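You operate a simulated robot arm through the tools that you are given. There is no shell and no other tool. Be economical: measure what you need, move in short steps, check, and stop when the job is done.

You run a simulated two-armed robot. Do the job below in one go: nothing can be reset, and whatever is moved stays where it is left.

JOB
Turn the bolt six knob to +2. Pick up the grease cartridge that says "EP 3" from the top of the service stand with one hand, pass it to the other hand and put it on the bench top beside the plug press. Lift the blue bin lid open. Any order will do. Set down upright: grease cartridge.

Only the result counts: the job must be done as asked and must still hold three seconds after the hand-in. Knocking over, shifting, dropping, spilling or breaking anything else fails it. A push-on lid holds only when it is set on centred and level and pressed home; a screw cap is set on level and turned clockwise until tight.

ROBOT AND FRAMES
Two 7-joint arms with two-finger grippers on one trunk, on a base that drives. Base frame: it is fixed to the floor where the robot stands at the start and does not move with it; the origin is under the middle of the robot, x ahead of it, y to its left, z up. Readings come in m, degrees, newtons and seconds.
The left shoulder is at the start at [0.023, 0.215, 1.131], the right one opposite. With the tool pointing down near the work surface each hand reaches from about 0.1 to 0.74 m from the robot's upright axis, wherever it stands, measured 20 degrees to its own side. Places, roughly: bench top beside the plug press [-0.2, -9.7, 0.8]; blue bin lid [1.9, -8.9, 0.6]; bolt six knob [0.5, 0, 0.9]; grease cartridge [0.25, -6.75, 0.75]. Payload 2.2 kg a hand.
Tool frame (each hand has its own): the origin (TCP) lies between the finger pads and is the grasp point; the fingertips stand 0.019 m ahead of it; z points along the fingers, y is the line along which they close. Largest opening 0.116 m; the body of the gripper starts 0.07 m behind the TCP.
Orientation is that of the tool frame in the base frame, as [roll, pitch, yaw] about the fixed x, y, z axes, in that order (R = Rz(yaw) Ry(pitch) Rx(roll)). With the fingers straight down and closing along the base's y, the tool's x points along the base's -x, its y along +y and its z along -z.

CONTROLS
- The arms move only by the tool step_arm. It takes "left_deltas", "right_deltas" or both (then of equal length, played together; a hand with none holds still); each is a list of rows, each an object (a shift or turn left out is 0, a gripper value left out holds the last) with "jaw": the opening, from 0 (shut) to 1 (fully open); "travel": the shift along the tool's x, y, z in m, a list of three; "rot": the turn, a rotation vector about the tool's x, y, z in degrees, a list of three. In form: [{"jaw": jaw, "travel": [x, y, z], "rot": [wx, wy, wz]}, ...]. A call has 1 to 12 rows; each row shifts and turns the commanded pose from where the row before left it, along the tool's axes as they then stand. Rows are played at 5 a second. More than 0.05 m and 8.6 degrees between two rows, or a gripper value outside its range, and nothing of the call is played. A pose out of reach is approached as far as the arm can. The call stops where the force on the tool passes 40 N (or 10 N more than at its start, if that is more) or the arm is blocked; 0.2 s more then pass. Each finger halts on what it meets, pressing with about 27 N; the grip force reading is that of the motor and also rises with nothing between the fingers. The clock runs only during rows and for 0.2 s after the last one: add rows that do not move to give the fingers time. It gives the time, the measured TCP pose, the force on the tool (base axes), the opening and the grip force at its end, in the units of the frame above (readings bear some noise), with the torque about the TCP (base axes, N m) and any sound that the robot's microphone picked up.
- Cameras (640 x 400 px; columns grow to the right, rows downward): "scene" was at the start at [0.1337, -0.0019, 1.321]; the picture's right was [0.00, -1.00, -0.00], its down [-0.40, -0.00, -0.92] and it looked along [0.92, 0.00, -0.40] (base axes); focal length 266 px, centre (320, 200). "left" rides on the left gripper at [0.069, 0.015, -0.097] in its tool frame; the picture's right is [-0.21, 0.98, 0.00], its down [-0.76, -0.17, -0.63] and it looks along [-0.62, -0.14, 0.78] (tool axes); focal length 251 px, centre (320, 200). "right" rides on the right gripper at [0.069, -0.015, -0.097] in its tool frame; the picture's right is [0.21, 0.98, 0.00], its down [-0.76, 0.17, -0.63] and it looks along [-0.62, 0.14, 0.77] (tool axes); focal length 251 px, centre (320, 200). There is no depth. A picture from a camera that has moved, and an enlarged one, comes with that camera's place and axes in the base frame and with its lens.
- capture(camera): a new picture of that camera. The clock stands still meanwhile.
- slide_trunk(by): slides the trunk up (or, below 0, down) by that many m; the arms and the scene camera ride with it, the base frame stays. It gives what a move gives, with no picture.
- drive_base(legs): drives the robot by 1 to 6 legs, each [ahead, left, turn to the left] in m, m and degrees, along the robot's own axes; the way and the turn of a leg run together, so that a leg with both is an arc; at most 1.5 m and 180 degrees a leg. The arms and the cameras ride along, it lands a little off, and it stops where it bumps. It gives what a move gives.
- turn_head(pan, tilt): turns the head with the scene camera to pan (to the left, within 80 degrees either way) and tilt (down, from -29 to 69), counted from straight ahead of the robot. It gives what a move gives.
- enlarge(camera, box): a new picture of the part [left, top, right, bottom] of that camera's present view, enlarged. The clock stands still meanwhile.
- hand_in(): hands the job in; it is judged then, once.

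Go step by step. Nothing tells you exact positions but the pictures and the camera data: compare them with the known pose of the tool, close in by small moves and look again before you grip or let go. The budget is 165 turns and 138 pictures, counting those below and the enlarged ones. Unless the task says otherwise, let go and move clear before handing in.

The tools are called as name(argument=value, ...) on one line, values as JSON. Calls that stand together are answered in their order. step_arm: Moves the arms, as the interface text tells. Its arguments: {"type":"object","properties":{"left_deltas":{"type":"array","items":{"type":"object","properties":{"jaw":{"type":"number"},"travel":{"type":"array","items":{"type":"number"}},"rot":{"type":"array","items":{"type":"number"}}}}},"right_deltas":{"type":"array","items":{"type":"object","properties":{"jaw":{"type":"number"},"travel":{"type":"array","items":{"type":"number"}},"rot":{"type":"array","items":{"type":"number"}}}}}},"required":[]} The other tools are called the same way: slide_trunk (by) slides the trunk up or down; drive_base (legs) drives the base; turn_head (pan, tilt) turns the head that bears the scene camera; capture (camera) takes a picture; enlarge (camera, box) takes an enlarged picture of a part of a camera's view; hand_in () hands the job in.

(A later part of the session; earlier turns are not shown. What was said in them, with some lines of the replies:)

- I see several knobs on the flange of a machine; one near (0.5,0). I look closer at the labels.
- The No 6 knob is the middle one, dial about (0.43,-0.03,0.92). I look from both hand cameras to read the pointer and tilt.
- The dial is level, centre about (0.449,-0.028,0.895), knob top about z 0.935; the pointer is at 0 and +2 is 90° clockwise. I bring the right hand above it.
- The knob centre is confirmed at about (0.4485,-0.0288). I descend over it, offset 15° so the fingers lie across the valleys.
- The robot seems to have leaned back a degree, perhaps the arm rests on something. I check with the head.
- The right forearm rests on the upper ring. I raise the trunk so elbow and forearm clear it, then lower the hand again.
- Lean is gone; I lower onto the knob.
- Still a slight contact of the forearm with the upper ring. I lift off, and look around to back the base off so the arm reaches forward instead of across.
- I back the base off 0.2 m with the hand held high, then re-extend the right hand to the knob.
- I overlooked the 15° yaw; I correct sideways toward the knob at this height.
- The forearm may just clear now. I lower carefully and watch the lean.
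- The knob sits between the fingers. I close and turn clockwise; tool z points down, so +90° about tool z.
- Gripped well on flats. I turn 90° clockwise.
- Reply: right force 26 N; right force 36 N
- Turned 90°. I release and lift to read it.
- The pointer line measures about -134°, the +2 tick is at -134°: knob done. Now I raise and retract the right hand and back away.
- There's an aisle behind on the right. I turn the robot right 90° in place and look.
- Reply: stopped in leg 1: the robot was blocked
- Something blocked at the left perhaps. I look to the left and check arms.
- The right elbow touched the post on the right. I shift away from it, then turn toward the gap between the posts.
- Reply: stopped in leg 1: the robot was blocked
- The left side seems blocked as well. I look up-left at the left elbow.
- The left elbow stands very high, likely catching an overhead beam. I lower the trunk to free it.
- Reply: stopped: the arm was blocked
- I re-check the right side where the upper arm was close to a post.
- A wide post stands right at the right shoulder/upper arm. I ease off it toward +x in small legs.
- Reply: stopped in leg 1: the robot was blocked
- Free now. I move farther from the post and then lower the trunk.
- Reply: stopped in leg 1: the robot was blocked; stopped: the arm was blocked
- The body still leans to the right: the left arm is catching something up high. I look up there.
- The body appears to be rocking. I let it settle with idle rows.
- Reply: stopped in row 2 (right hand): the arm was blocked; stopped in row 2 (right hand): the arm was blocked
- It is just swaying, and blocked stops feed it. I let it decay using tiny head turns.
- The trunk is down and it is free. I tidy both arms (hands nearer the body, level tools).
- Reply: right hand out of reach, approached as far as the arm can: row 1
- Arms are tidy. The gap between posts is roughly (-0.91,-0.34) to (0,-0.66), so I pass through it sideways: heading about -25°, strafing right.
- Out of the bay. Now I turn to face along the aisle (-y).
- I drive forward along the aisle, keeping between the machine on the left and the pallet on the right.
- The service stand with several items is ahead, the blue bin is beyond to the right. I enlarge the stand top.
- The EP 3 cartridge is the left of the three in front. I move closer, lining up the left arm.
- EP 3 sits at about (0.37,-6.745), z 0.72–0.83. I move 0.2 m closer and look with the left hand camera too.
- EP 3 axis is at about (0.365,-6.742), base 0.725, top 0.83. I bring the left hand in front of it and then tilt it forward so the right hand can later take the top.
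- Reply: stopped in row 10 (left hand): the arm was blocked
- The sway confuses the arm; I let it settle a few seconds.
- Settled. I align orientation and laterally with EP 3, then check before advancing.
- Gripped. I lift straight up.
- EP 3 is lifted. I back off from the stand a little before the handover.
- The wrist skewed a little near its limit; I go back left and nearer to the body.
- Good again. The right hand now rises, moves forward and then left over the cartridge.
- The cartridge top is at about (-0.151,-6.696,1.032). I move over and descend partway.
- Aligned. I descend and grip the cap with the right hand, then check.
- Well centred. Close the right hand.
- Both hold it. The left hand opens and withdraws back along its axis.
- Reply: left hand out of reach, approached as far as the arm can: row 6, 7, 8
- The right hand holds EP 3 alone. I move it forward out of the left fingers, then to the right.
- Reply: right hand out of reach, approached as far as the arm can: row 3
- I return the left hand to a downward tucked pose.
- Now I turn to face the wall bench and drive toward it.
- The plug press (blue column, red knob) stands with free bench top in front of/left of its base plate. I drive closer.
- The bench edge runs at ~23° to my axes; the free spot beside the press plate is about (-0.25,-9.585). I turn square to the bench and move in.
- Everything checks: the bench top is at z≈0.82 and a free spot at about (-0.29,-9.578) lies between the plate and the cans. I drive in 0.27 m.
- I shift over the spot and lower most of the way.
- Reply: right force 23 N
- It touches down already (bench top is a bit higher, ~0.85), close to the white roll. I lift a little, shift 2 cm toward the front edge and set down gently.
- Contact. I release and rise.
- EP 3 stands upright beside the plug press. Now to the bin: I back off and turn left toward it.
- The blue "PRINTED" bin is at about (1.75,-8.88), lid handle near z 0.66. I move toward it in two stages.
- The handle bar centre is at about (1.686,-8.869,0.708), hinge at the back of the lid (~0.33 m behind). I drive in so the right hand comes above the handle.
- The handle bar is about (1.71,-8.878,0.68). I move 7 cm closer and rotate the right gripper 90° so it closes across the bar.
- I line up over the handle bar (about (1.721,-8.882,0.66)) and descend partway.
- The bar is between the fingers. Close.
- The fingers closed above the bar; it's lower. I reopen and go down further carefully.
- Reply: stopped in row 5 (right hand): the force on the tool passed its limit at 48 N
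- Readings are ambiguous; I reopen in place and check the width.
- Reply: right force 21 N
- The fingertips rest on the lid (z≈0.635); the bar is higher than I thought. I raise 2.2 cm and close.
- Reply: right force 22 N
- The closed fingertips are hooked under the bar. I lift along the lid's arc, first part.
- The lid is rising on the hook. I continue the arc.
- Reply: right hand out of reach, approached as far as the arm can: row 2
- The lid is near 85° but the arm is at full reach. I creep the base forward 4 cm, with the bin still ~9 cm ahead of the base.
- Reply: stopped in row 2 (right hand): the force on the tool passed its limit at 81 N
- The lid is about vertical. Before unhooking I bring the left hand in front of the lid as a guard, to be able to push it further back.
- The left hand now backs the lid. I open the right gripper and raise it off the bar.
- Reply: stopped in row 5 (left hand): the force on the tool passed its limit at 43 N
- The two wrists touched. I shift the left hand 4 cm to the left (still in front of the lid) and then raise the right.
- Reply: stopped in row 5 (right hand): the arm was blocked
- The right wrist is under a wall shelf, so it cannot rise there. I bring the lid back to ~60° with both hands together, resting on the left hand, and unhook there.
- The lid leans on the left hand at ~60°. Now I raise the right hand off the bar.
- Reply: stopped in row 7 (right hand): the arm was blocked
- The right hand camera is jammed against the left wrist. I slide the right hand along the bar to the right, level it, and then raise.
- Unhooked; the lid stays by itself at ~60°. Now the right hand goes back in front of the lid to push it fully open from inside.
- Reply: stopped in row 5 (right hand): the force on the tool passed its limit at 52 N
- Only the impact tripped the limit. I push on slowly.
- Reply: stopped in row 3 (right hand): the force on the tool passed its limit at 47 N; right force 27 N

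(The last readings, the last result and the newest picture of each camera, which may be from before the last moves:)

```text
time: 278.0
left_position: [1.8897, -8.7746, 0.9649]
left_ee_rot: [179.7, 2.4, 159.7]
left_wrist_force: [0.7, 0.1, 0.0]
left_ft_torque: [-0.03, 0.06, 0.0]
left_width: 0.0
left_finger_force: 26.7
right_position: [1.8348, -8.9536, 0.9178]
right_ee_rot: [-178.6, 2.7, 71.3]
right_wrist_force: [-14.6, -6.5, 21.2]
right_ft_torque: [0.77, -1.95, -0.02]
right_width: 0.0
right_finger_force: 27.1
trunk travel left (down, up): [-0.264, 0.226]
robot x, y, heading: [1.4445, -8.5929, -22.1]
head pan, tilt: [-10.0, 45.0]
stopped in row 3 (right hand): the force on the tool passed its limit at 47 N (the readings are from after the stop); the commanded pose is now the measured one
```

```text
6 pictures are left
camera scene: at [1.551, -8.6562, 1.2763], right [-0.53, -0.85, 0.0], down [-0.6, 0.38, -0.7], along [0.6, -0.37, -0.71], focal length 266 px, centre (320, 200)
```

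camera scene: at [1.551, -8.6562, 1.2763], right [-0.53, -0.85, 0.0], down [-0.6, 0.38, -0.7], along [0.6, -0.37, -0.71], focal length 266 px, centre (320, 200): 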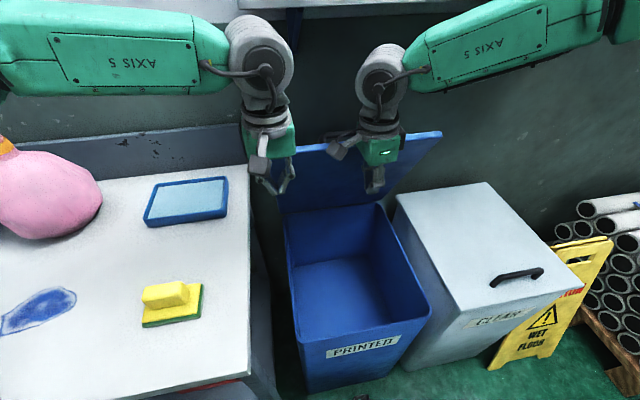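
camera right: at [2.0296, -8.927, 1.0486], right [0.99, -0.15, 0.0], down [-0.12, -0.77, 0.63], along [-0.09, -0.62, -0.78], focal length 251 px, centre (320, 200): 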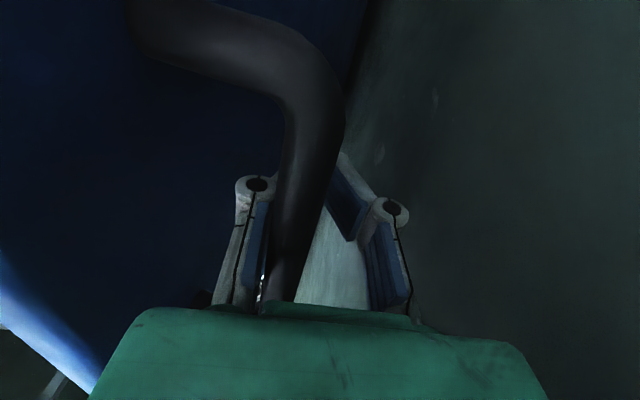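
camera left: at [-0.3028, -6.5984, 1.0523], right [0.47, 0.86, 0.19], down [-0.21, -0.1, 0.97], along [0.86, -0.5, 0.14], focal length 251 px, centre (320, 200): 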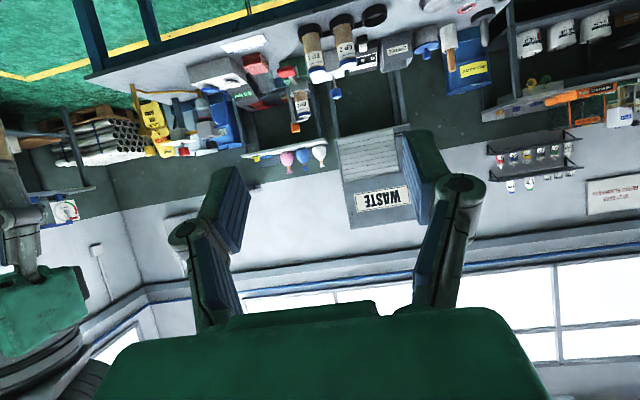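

The lid edge caught under the palm. I back off, raise 6 cm so only the fingertips push near the lid edge, and push again.

step_arm(right_deltas=[{"travel": [0, -0.03, 0]}, {"travel": [0, 0, -0.03]}, {"travel": [0, 0, -0.03]}, {"travel": [0, 0.015, 0]}, {"travel": [0, 0.012, 0]}, {"travel": [0, 0.012, 0]}, {"travel": [0, 0.012, 0]}, {"travel": [0, 0.012, 0]}, {"travel": [0, 0.012, 0]}, {"travel": [0, 0.012, 0]}, {"travel": [0, 0.012, 0]}, {}])

step_arm(right_deltas=[{"travel": [0, 0.012, 0]}, {"travel": [0, 0.012, 0]}, {"travel": [0, 0.012, 0]}, {"travel": [0, 0.012, 0]}, {"travel": [0, 0.012, 0]}, {"travel": [0, 0.012, 0]}, {}])

capture(camera="scene")

```text
time: 280.6
left_position: [1.8816, -8.7723, 0.9667]
left_ee_rot: [179.7, 3.0, 159.7]
left_wrist_force: [0.1, 0.1, 0.1]
left_ft_torque: [0.01, -0.04, 0.03]
left_width: 0.0001
left_finger_force: 27.0
right_position: [1.8886, -8.9656, 0.9733]
right_ee_rot: [-178.3, 2.9, 72.1]
right_wrist_force: [0.4, -0.5, -0.3]
right_ft_torque: [0.02, -0.01, -0.03]
right_width: 0.0002
right_finger_force: 27.2
trunk travel left (down, up): [-0.264, 0.226]
robot x, y, heading: [1.4439, -8.5922, -21.9]
head pan, tilt: [-10.0, 45.0]
```

```text
time: 282.4
left_position: [1.8667, -8.825, 0.9457]
left_ee_rot: [178.9, 1.2, 157.0]
left_wrist_force: [3.7, -6.0, -4.0]
left_ft_torque: [0.58, 0.38, 0.04]
left_width: 0.0
left_finger_force: 26.8
right_position: [1.9095, -8.9819, 0.9526]
right_ee_rot: [-174.4, 2.5, 79.5]
right_wrist_force: [-124.8, 28.7, 462.2]
right_ft_torque: [-3.6, -28.85, -0.86]
right_width: 0.0001
right_finger_force: 27.0
trunk travel left (down, up): [-0.264, 0.226]
robot x, y, heading: [1.4218, -8.609, -25.0]
head pan, tilt: [-10.0, 45.0]
stopped in row 7 (right hand): the arm was blocked; the commanded pose is now the measured one
```

```text
5 pictures are left
camera scene: at [1.4875, -8.648, 1.285], right [-0.57, -0.82, 0.0], down [-0.56, 0.39, -0.73], along [0.6, -0.42, -0.68], focal length 266 px, centre (320, 200)
```

scene: 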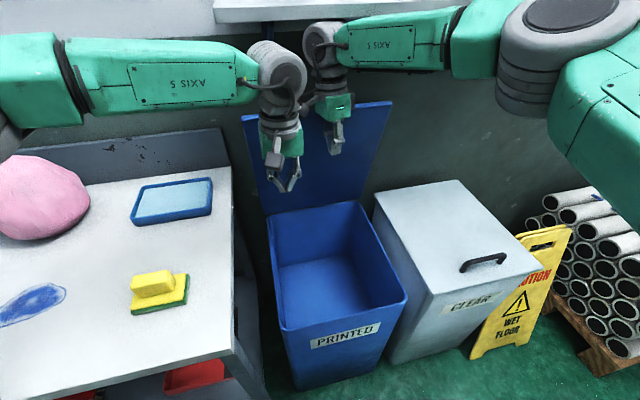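

Strong contact between the wrists/shelf; the lid is near vertical now. I withdraw both hands straight back gently.

step_arm(left_deltas=[{"travel": [0.02, 0.01, 0]}, {"travel": [0.03, 0.01, 0]}, {"travel": [0.03, 0.01, 0]}, {"travel": [0.03, 0, 0]}, {"travel": [0.03, 0, 0]}, {"travel": [0.03, 0, 0]}, {}], right_deltas=[{"travel": [0, -0.01, 0]}, {"travel": [-0.01, -0.02, 0]}, {"travel": [-0.01, -0.03, 0]}, {"travel": [-0.01, -0.03, 0]}, {"travel": [0, -0.03, 0]}, {"travel": [0, -0.03, 0]}, {}])

capture(camera="scene")

```text
time: 282.6
left_position: [1.8635, -8.8391, 0.9363]
left_ee_rot: [179.1, 0.2, 156.1]
left_wrist_force: [0.3, -0.7, 0.2]
left_ft_torque: [0.0, 0.02, -0.02]
left_width: 0.0
left_finger_force: 26.9
right_position: [1.9121, -8.9834, 0.9536]
right_ee_rot: [-174.4, 2.5, 81.2]
right_wrist_force: [-110.8, 22.0, 435.5]
right_ft_torque: [-7.43, -25.7, 5.05]
right_width: 0.0
right_finger_force: 27.1
trunk travel left (down, up): [-0.264, 0.226]
robot x, y, heading: [1.4112, -8.6135, -25.5]
head pan, tilt: [-10.0, 45.0]
stopped in row 1 (right hand): the force on the tool passed its limit at 517 N (the readings are from after the stop); the commanded pose is now the measured one
```

```text
4 pictures are left
camera scene: at [1.4767, -8.6496, 1.2838], right [-0.58, -0.81, 0.0], down [-0.55, 0.39, -0.73], along [0.6, -0.43, -0.68], focal length 266 px, centre (320, 200)
```

scene: 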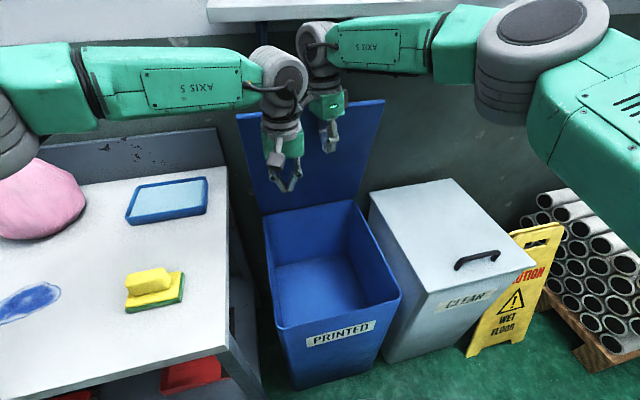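

The palm is resting hard on the lid's top edge. I raise the right hand to relieve it.

step_arm(right_deltas=[{"travel": [0, 0, -0.015]}, {"travel": [0, 0, -0.015]}, {}])

step_arm(right_deltas=[{"travel": [0, -0.005, -0.015]}, {"travel": [0, -0.01, -0.015]}, {}])

```text
time: 283.4
left_position: [1.8616, -8.8384, 0.9397]
left_ee_rot: [178.6, 0.7, 156.4]
left_wrist_force: [0.5, 0.6, 0.5]
left_ft_torque: [0.0, 0.01, -0.01]
left_width: 0.0001
left_finger_force: 26.7
right_position: [1.905, -8.9814, 0.9534]
right_ee_rot: [-172.3, 2.6, 81.3]
right_wrist_force: [-52.5, 6.1, 198.7]
right_ft_torque: [-5.07, -12.2, -1.02]
right_width: 0.0
right_finger_force: 26.8
trunk travel left (down, up): [-0.264, 0.226]
robot x, y, heading: [1.4179, -8.6106, -25.5]
head pan, tilt: [-10.0, 45.0]
```

```text
time: 284.2
left_position: [1.8724, -8.8393, 0.9364]
left_ee_rot: [178.5, 0.4, 156.9]
left_wrist_force: [0.2, -0.2, -0.1]
left_ft_torque: [0.0, -0.06, -0.03]
left_width: 0.0
left_finger_force: 26.7
right_position: [1.8972, -8.9782, 0.9551]
right_ee_rot: [-169.6, 2.5, 81.6]
right_wrist_force: [-39.6, -9.4, 126.9]
right_ft_torque: [-3.19, -8.46, -1.67]
right_width: 0.0
right_finger_force: 26.9
trunk travel left (down, up): [-0.264, 0.226]
robot x, y, heading: [1.4223, -8.6095, -24.5]
head pan, tilt: [-10.0, 45.0]
```

step_arm(right_deltas=[{"travel": [0, -0.005, -0.015]}, {"travel": [0, -0.005, -0.015]}, {}])

step_arm(right_deltas=[{"travel": [0, -0.01, -0.01]}, {"travel": [0, -0.015, -0.005]}, {}])

```text
time: 285.2
left_position: [1.877, -8.8433, 0.9352]
left_ee_rot: [178.6, -0.1, 156.7]
left_wrist_force: [-0.7, -0.5, -0.8]
left_ft_torque: [0.04, -0.05, 0.03]
left_width: 0.0
left_finger_force: 27.1
right_position: [1.8895, -8.9757, 0.9573]
right_ee_rot: [-166.1, 1.9, 82.3]
right_wrist_force: [-37.9, 17.9, 139.7]
right_ft_torque: [-5.46, -9.37, -0.31]
right_width: 0.0
right_finger_force: 26.8
trunk travel left (down, up): [-0.264, 0.226]
robot x, y, heading: [1.4218, -8.6113, -24.7]
head pan, tilt: [-10.0, 45.0]
stopped in row 3 (right hand): the arm was blocked; the commanded pose is now the measured one
```

```text
time: 286.0
left_position: [1.8927, -8.8425, 0.9265]
left_ee_rot: [178.8, -0.8, 156.8]
left_wrist_force: [-0.1, -0.5, -0.3]
left_ft_torque: [0.01, -0.04, 0.01]
left_width: 0.0
left_finger_force: 27.0
right_position: [1.8822, -8.9738, 0.9587]
right_ee_rot: [-164.6, 1.8, 82.4]
right_wrist_force: [-7.9, -7.3, 19.8]
right_ft_torque: [-0.11, -1.51, -0.65]
right_width: 0.0003
right_finger_force: 27.0
trunk travel left (down, up): [-0.264, 0.226]
robot x, y, heading: [1.4238, -8.6105, -24.8]
head pan, tilt: [-10.0, 45.0]
```

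Force has eased to 20 N. I keep drawing back.

step_arm(right_deltas=[{"travel": [0, -0.02, 0]}, {"travel": [0, -0.025, 0]}, {"travel": [0, -0.03, 0]}, {}])

capture(camera="scene")

```text
time: 287.0
left_position: [1.8978, -8.8445, 0.9217]
left_ee_rot: [178.7, -1.4, 156.9]
left_wrist_force: [1.2, -1.3, -1.3]
left_ft_torque: [-0.02, 0.05, -0.01]
left_width: 0.0
left_finger_force: 27.2
right_position: [1.8233, -8.9673, 0.9837]
right_ee_rot: [-165.2, 1.6, 81.8]
right_wrist_force: [0.7, -0.9, -0.8]
right_ft_torque: [0.06, 0.07, -0.05]
right_width: 0.0002
right_finger_force: 27.2
trunk travel left (down, up): [-0.264, 0.226]
robot x, y, heading: [1.4221, -8.6117, -24.8]
head pan, tilt: [-10.0, 45.0]
```

```text
3 pictures are left
camera scene: at [1.5319, -8.6861, 1.275], right [-0.57, -0.82, 0.0], down [-0.59, 0.41, -0.7], along [0.57, -0.4, -0.72], focal length 266 px, centre (320, 200)
```

scene: 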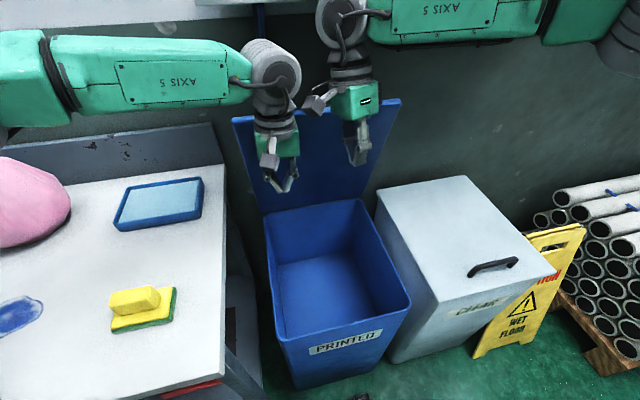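

Free. The lid stands nearly vertical. I retract both hands toward the robot.

step_arm(right_deltas=[{"travel": [-0.01, -0.04, 0]}, {"travel": [-0.01, -0.04, 0]}, {"travel": [0, -0.04, -0.01]}, {"travel": [0, -0.04, -0.02]}, {}, {}], left_deltas=[{"travel": [0.03, 0.01, 0]}, {"travel": [0.04, 0.02, 0]}, {"travel": [0.04, 0.02, 0]}, {"travel": [0.04, 0.02, 0]}, {}, {}])

step_arm(left_deltas=[{"travel": [0.03, 0.03, -0.03]}, {"travel": [0.02, 0.03, -0.03]}, {"travel": [0, 0.03, -0.03]}, {}, {}, {}, {}, {}, {}])

capture(camera="scene")

```text
time: 288.4
left_position: [1.7827, -8.7295, 0.9298]
left_ee_rot: [178.5, -0.9, 156.8]
left_wrist_force: [-1.3, -0.3, 0.9]
left_ft_torque: [0.01, -0.03, -0.04]
left_width: 0.0002
left_finger_force: 26.5
right_position: [1.6674, -8.9697, 1.0533]
right_ee_rot: [-165.6, 1.4, 81.9]
right_wrist_force: [1.1, -0.8, -0.6]
right_ft_torque: [0.03, -0.03, -0.01]
right_width: 0.0
right_finger_force: 27.5
trunk travel left (down, up): [-0.264, 0.226]
robot x, y, heading: [1.4211, -8.6091, -24.8]
head pan, tilt: [-10.0, 45.0]
```

```text
refused: row 1 steps farther than a row can; nothing moved
```

```text
2 pictures are left
camera scene: at [1.5243, -8.6844, 1.2759], right [-0.57, -0.82, 0.0], down [-0.58, 0.41, -0.7], along [0.58, -0.4, -0.71], focal length 266 px, centre (320, 200)
```

scene: 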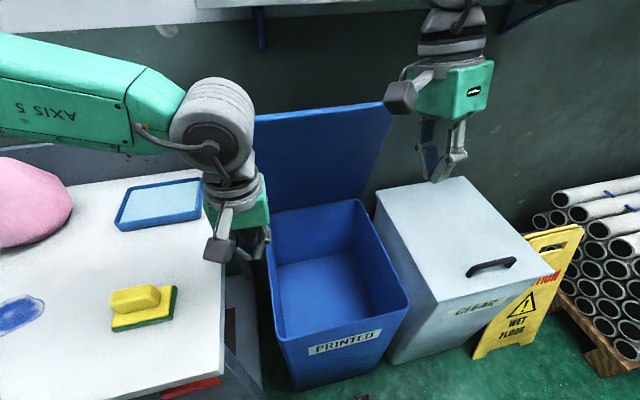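

The lid stays up on its own. I raise the left hand clear and wait to see that the lid holds.

step_arm(left_deltas=[{"travel": [0, 0, -0.04]}, {"travel": [0, 0, -0.04]}, {"travel": [0.02, 0, -0.04]}, {"travel": [0.03, 0, -0.02]}, {}, {}, {}, {}, {}, {}, {}, {}])

drive_base(legs=[[-0.15, 0, 0]])

capture(camera="scene")

```text
time: 291.0
left_position: [1.7369, -8.7075, 1.0671]
left_ee_rot: [178.7, -0.8, 157.0]
left_wrist_force: [0.3, 0.3, 0.2]
left_ft_torque: [-0.02, -0.01, 0.02]
left_width: 0.0
left_finger_force: 27.4
right_position: [1.6697, -8.9663, 1.0536]
right_ee_rot: [-165.5, 1.5, 81.9]
right_wrist_force: [0.3, -0.5, -0.6]
right_ft_torque: [-0.02, 0.01, 0.0]
right_width: 0.0
right_finger_force: 26.8
trunk travel left (down, up): [-0.264, 0.226]
robot x, y, heading: [1.4248, -8.6115, -24.7]
head pan, tilt: [-10.0, 45.0]
```

```text
time: 292.4
left_position: [1.6002, -8.6372, 1.0687]
left_ee_rot: [179.0, -0.9, 156.8]
left_wrist_force: [-0.3, 0.3, -0.4]
left_ft_torque: [0.0, -0.03, 0.0]
left_width: 0.0
left_finger_force: 27.4
right_position: [1.5339, -8.8955, 1.0552]
right_ee_rot: [-165.4, 1.8, 81.9]
right_wrist_force: [0.2, -0.1, 0.3]
right_ft_torque: [-0.04, -0.04, 0.04]
right_width: 0.0
right_finger_force: 27.1
trunk travel left (down, up): [-0.264, 0.226]
robot x, y, heading: [1.2845, -8.5467, -24.8]
head pan, tilt: [-10.0, 45.0]
```

```text
1 pictures are left
camera scene: at [1.3909, -8.6103, 1.2759], right [-0.57, -0.82, 0.0], down [-0.58, 0.4, -0.7], along [0.58, -0.4, -0.71], focal length 266 px, centre (320, 200)
```

scene: 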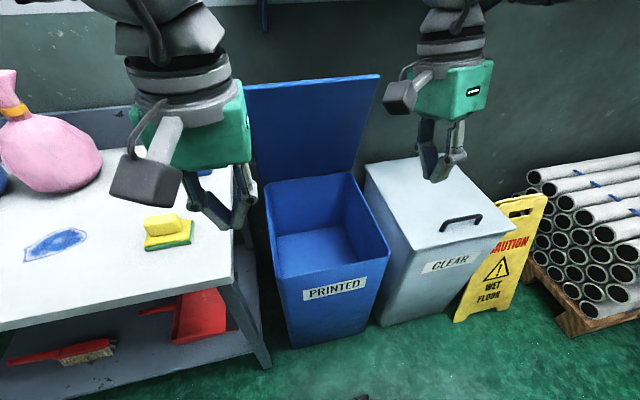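

The lid stands open and holds by itself, the hands are clear, the knob is on +2, and EP 3 stands upright beside the plug press. I hand in.

hand_in()

```text
The job is handed in.
```

I did all three parts of the job and handed it in; no result came back, so I can't say whether it passed.

- **Knob:** the bolt six knob is turned to +2. I read the pointer from two camera angles and it lined up with the +2 mark.
- **Cartridge:** the left hand picked up EP 3 from the service stand, passed it to the right hand, and it now stands upright on the bench top next to the plug press base plate.
- **Blue bin lid:** the lid is lifted open to roughly 80–90°. It stayed up on its own for several seconds after both hands let go.

Several contacts along the way could count against the "nothing else shifted" rule:

- **Near the machine:** the forearm leaned on the machine while I reached for the knob, and while leaving that bay the robot bumped something, probably a post, and rocked for about half a minute.
- **At the bin:** the right hand jammed hard against the open lid, with forces of about 500 N, and this pushed the robot slightly. The bin, its lid and the shelf above looked undamaged and in place in the last pictures.
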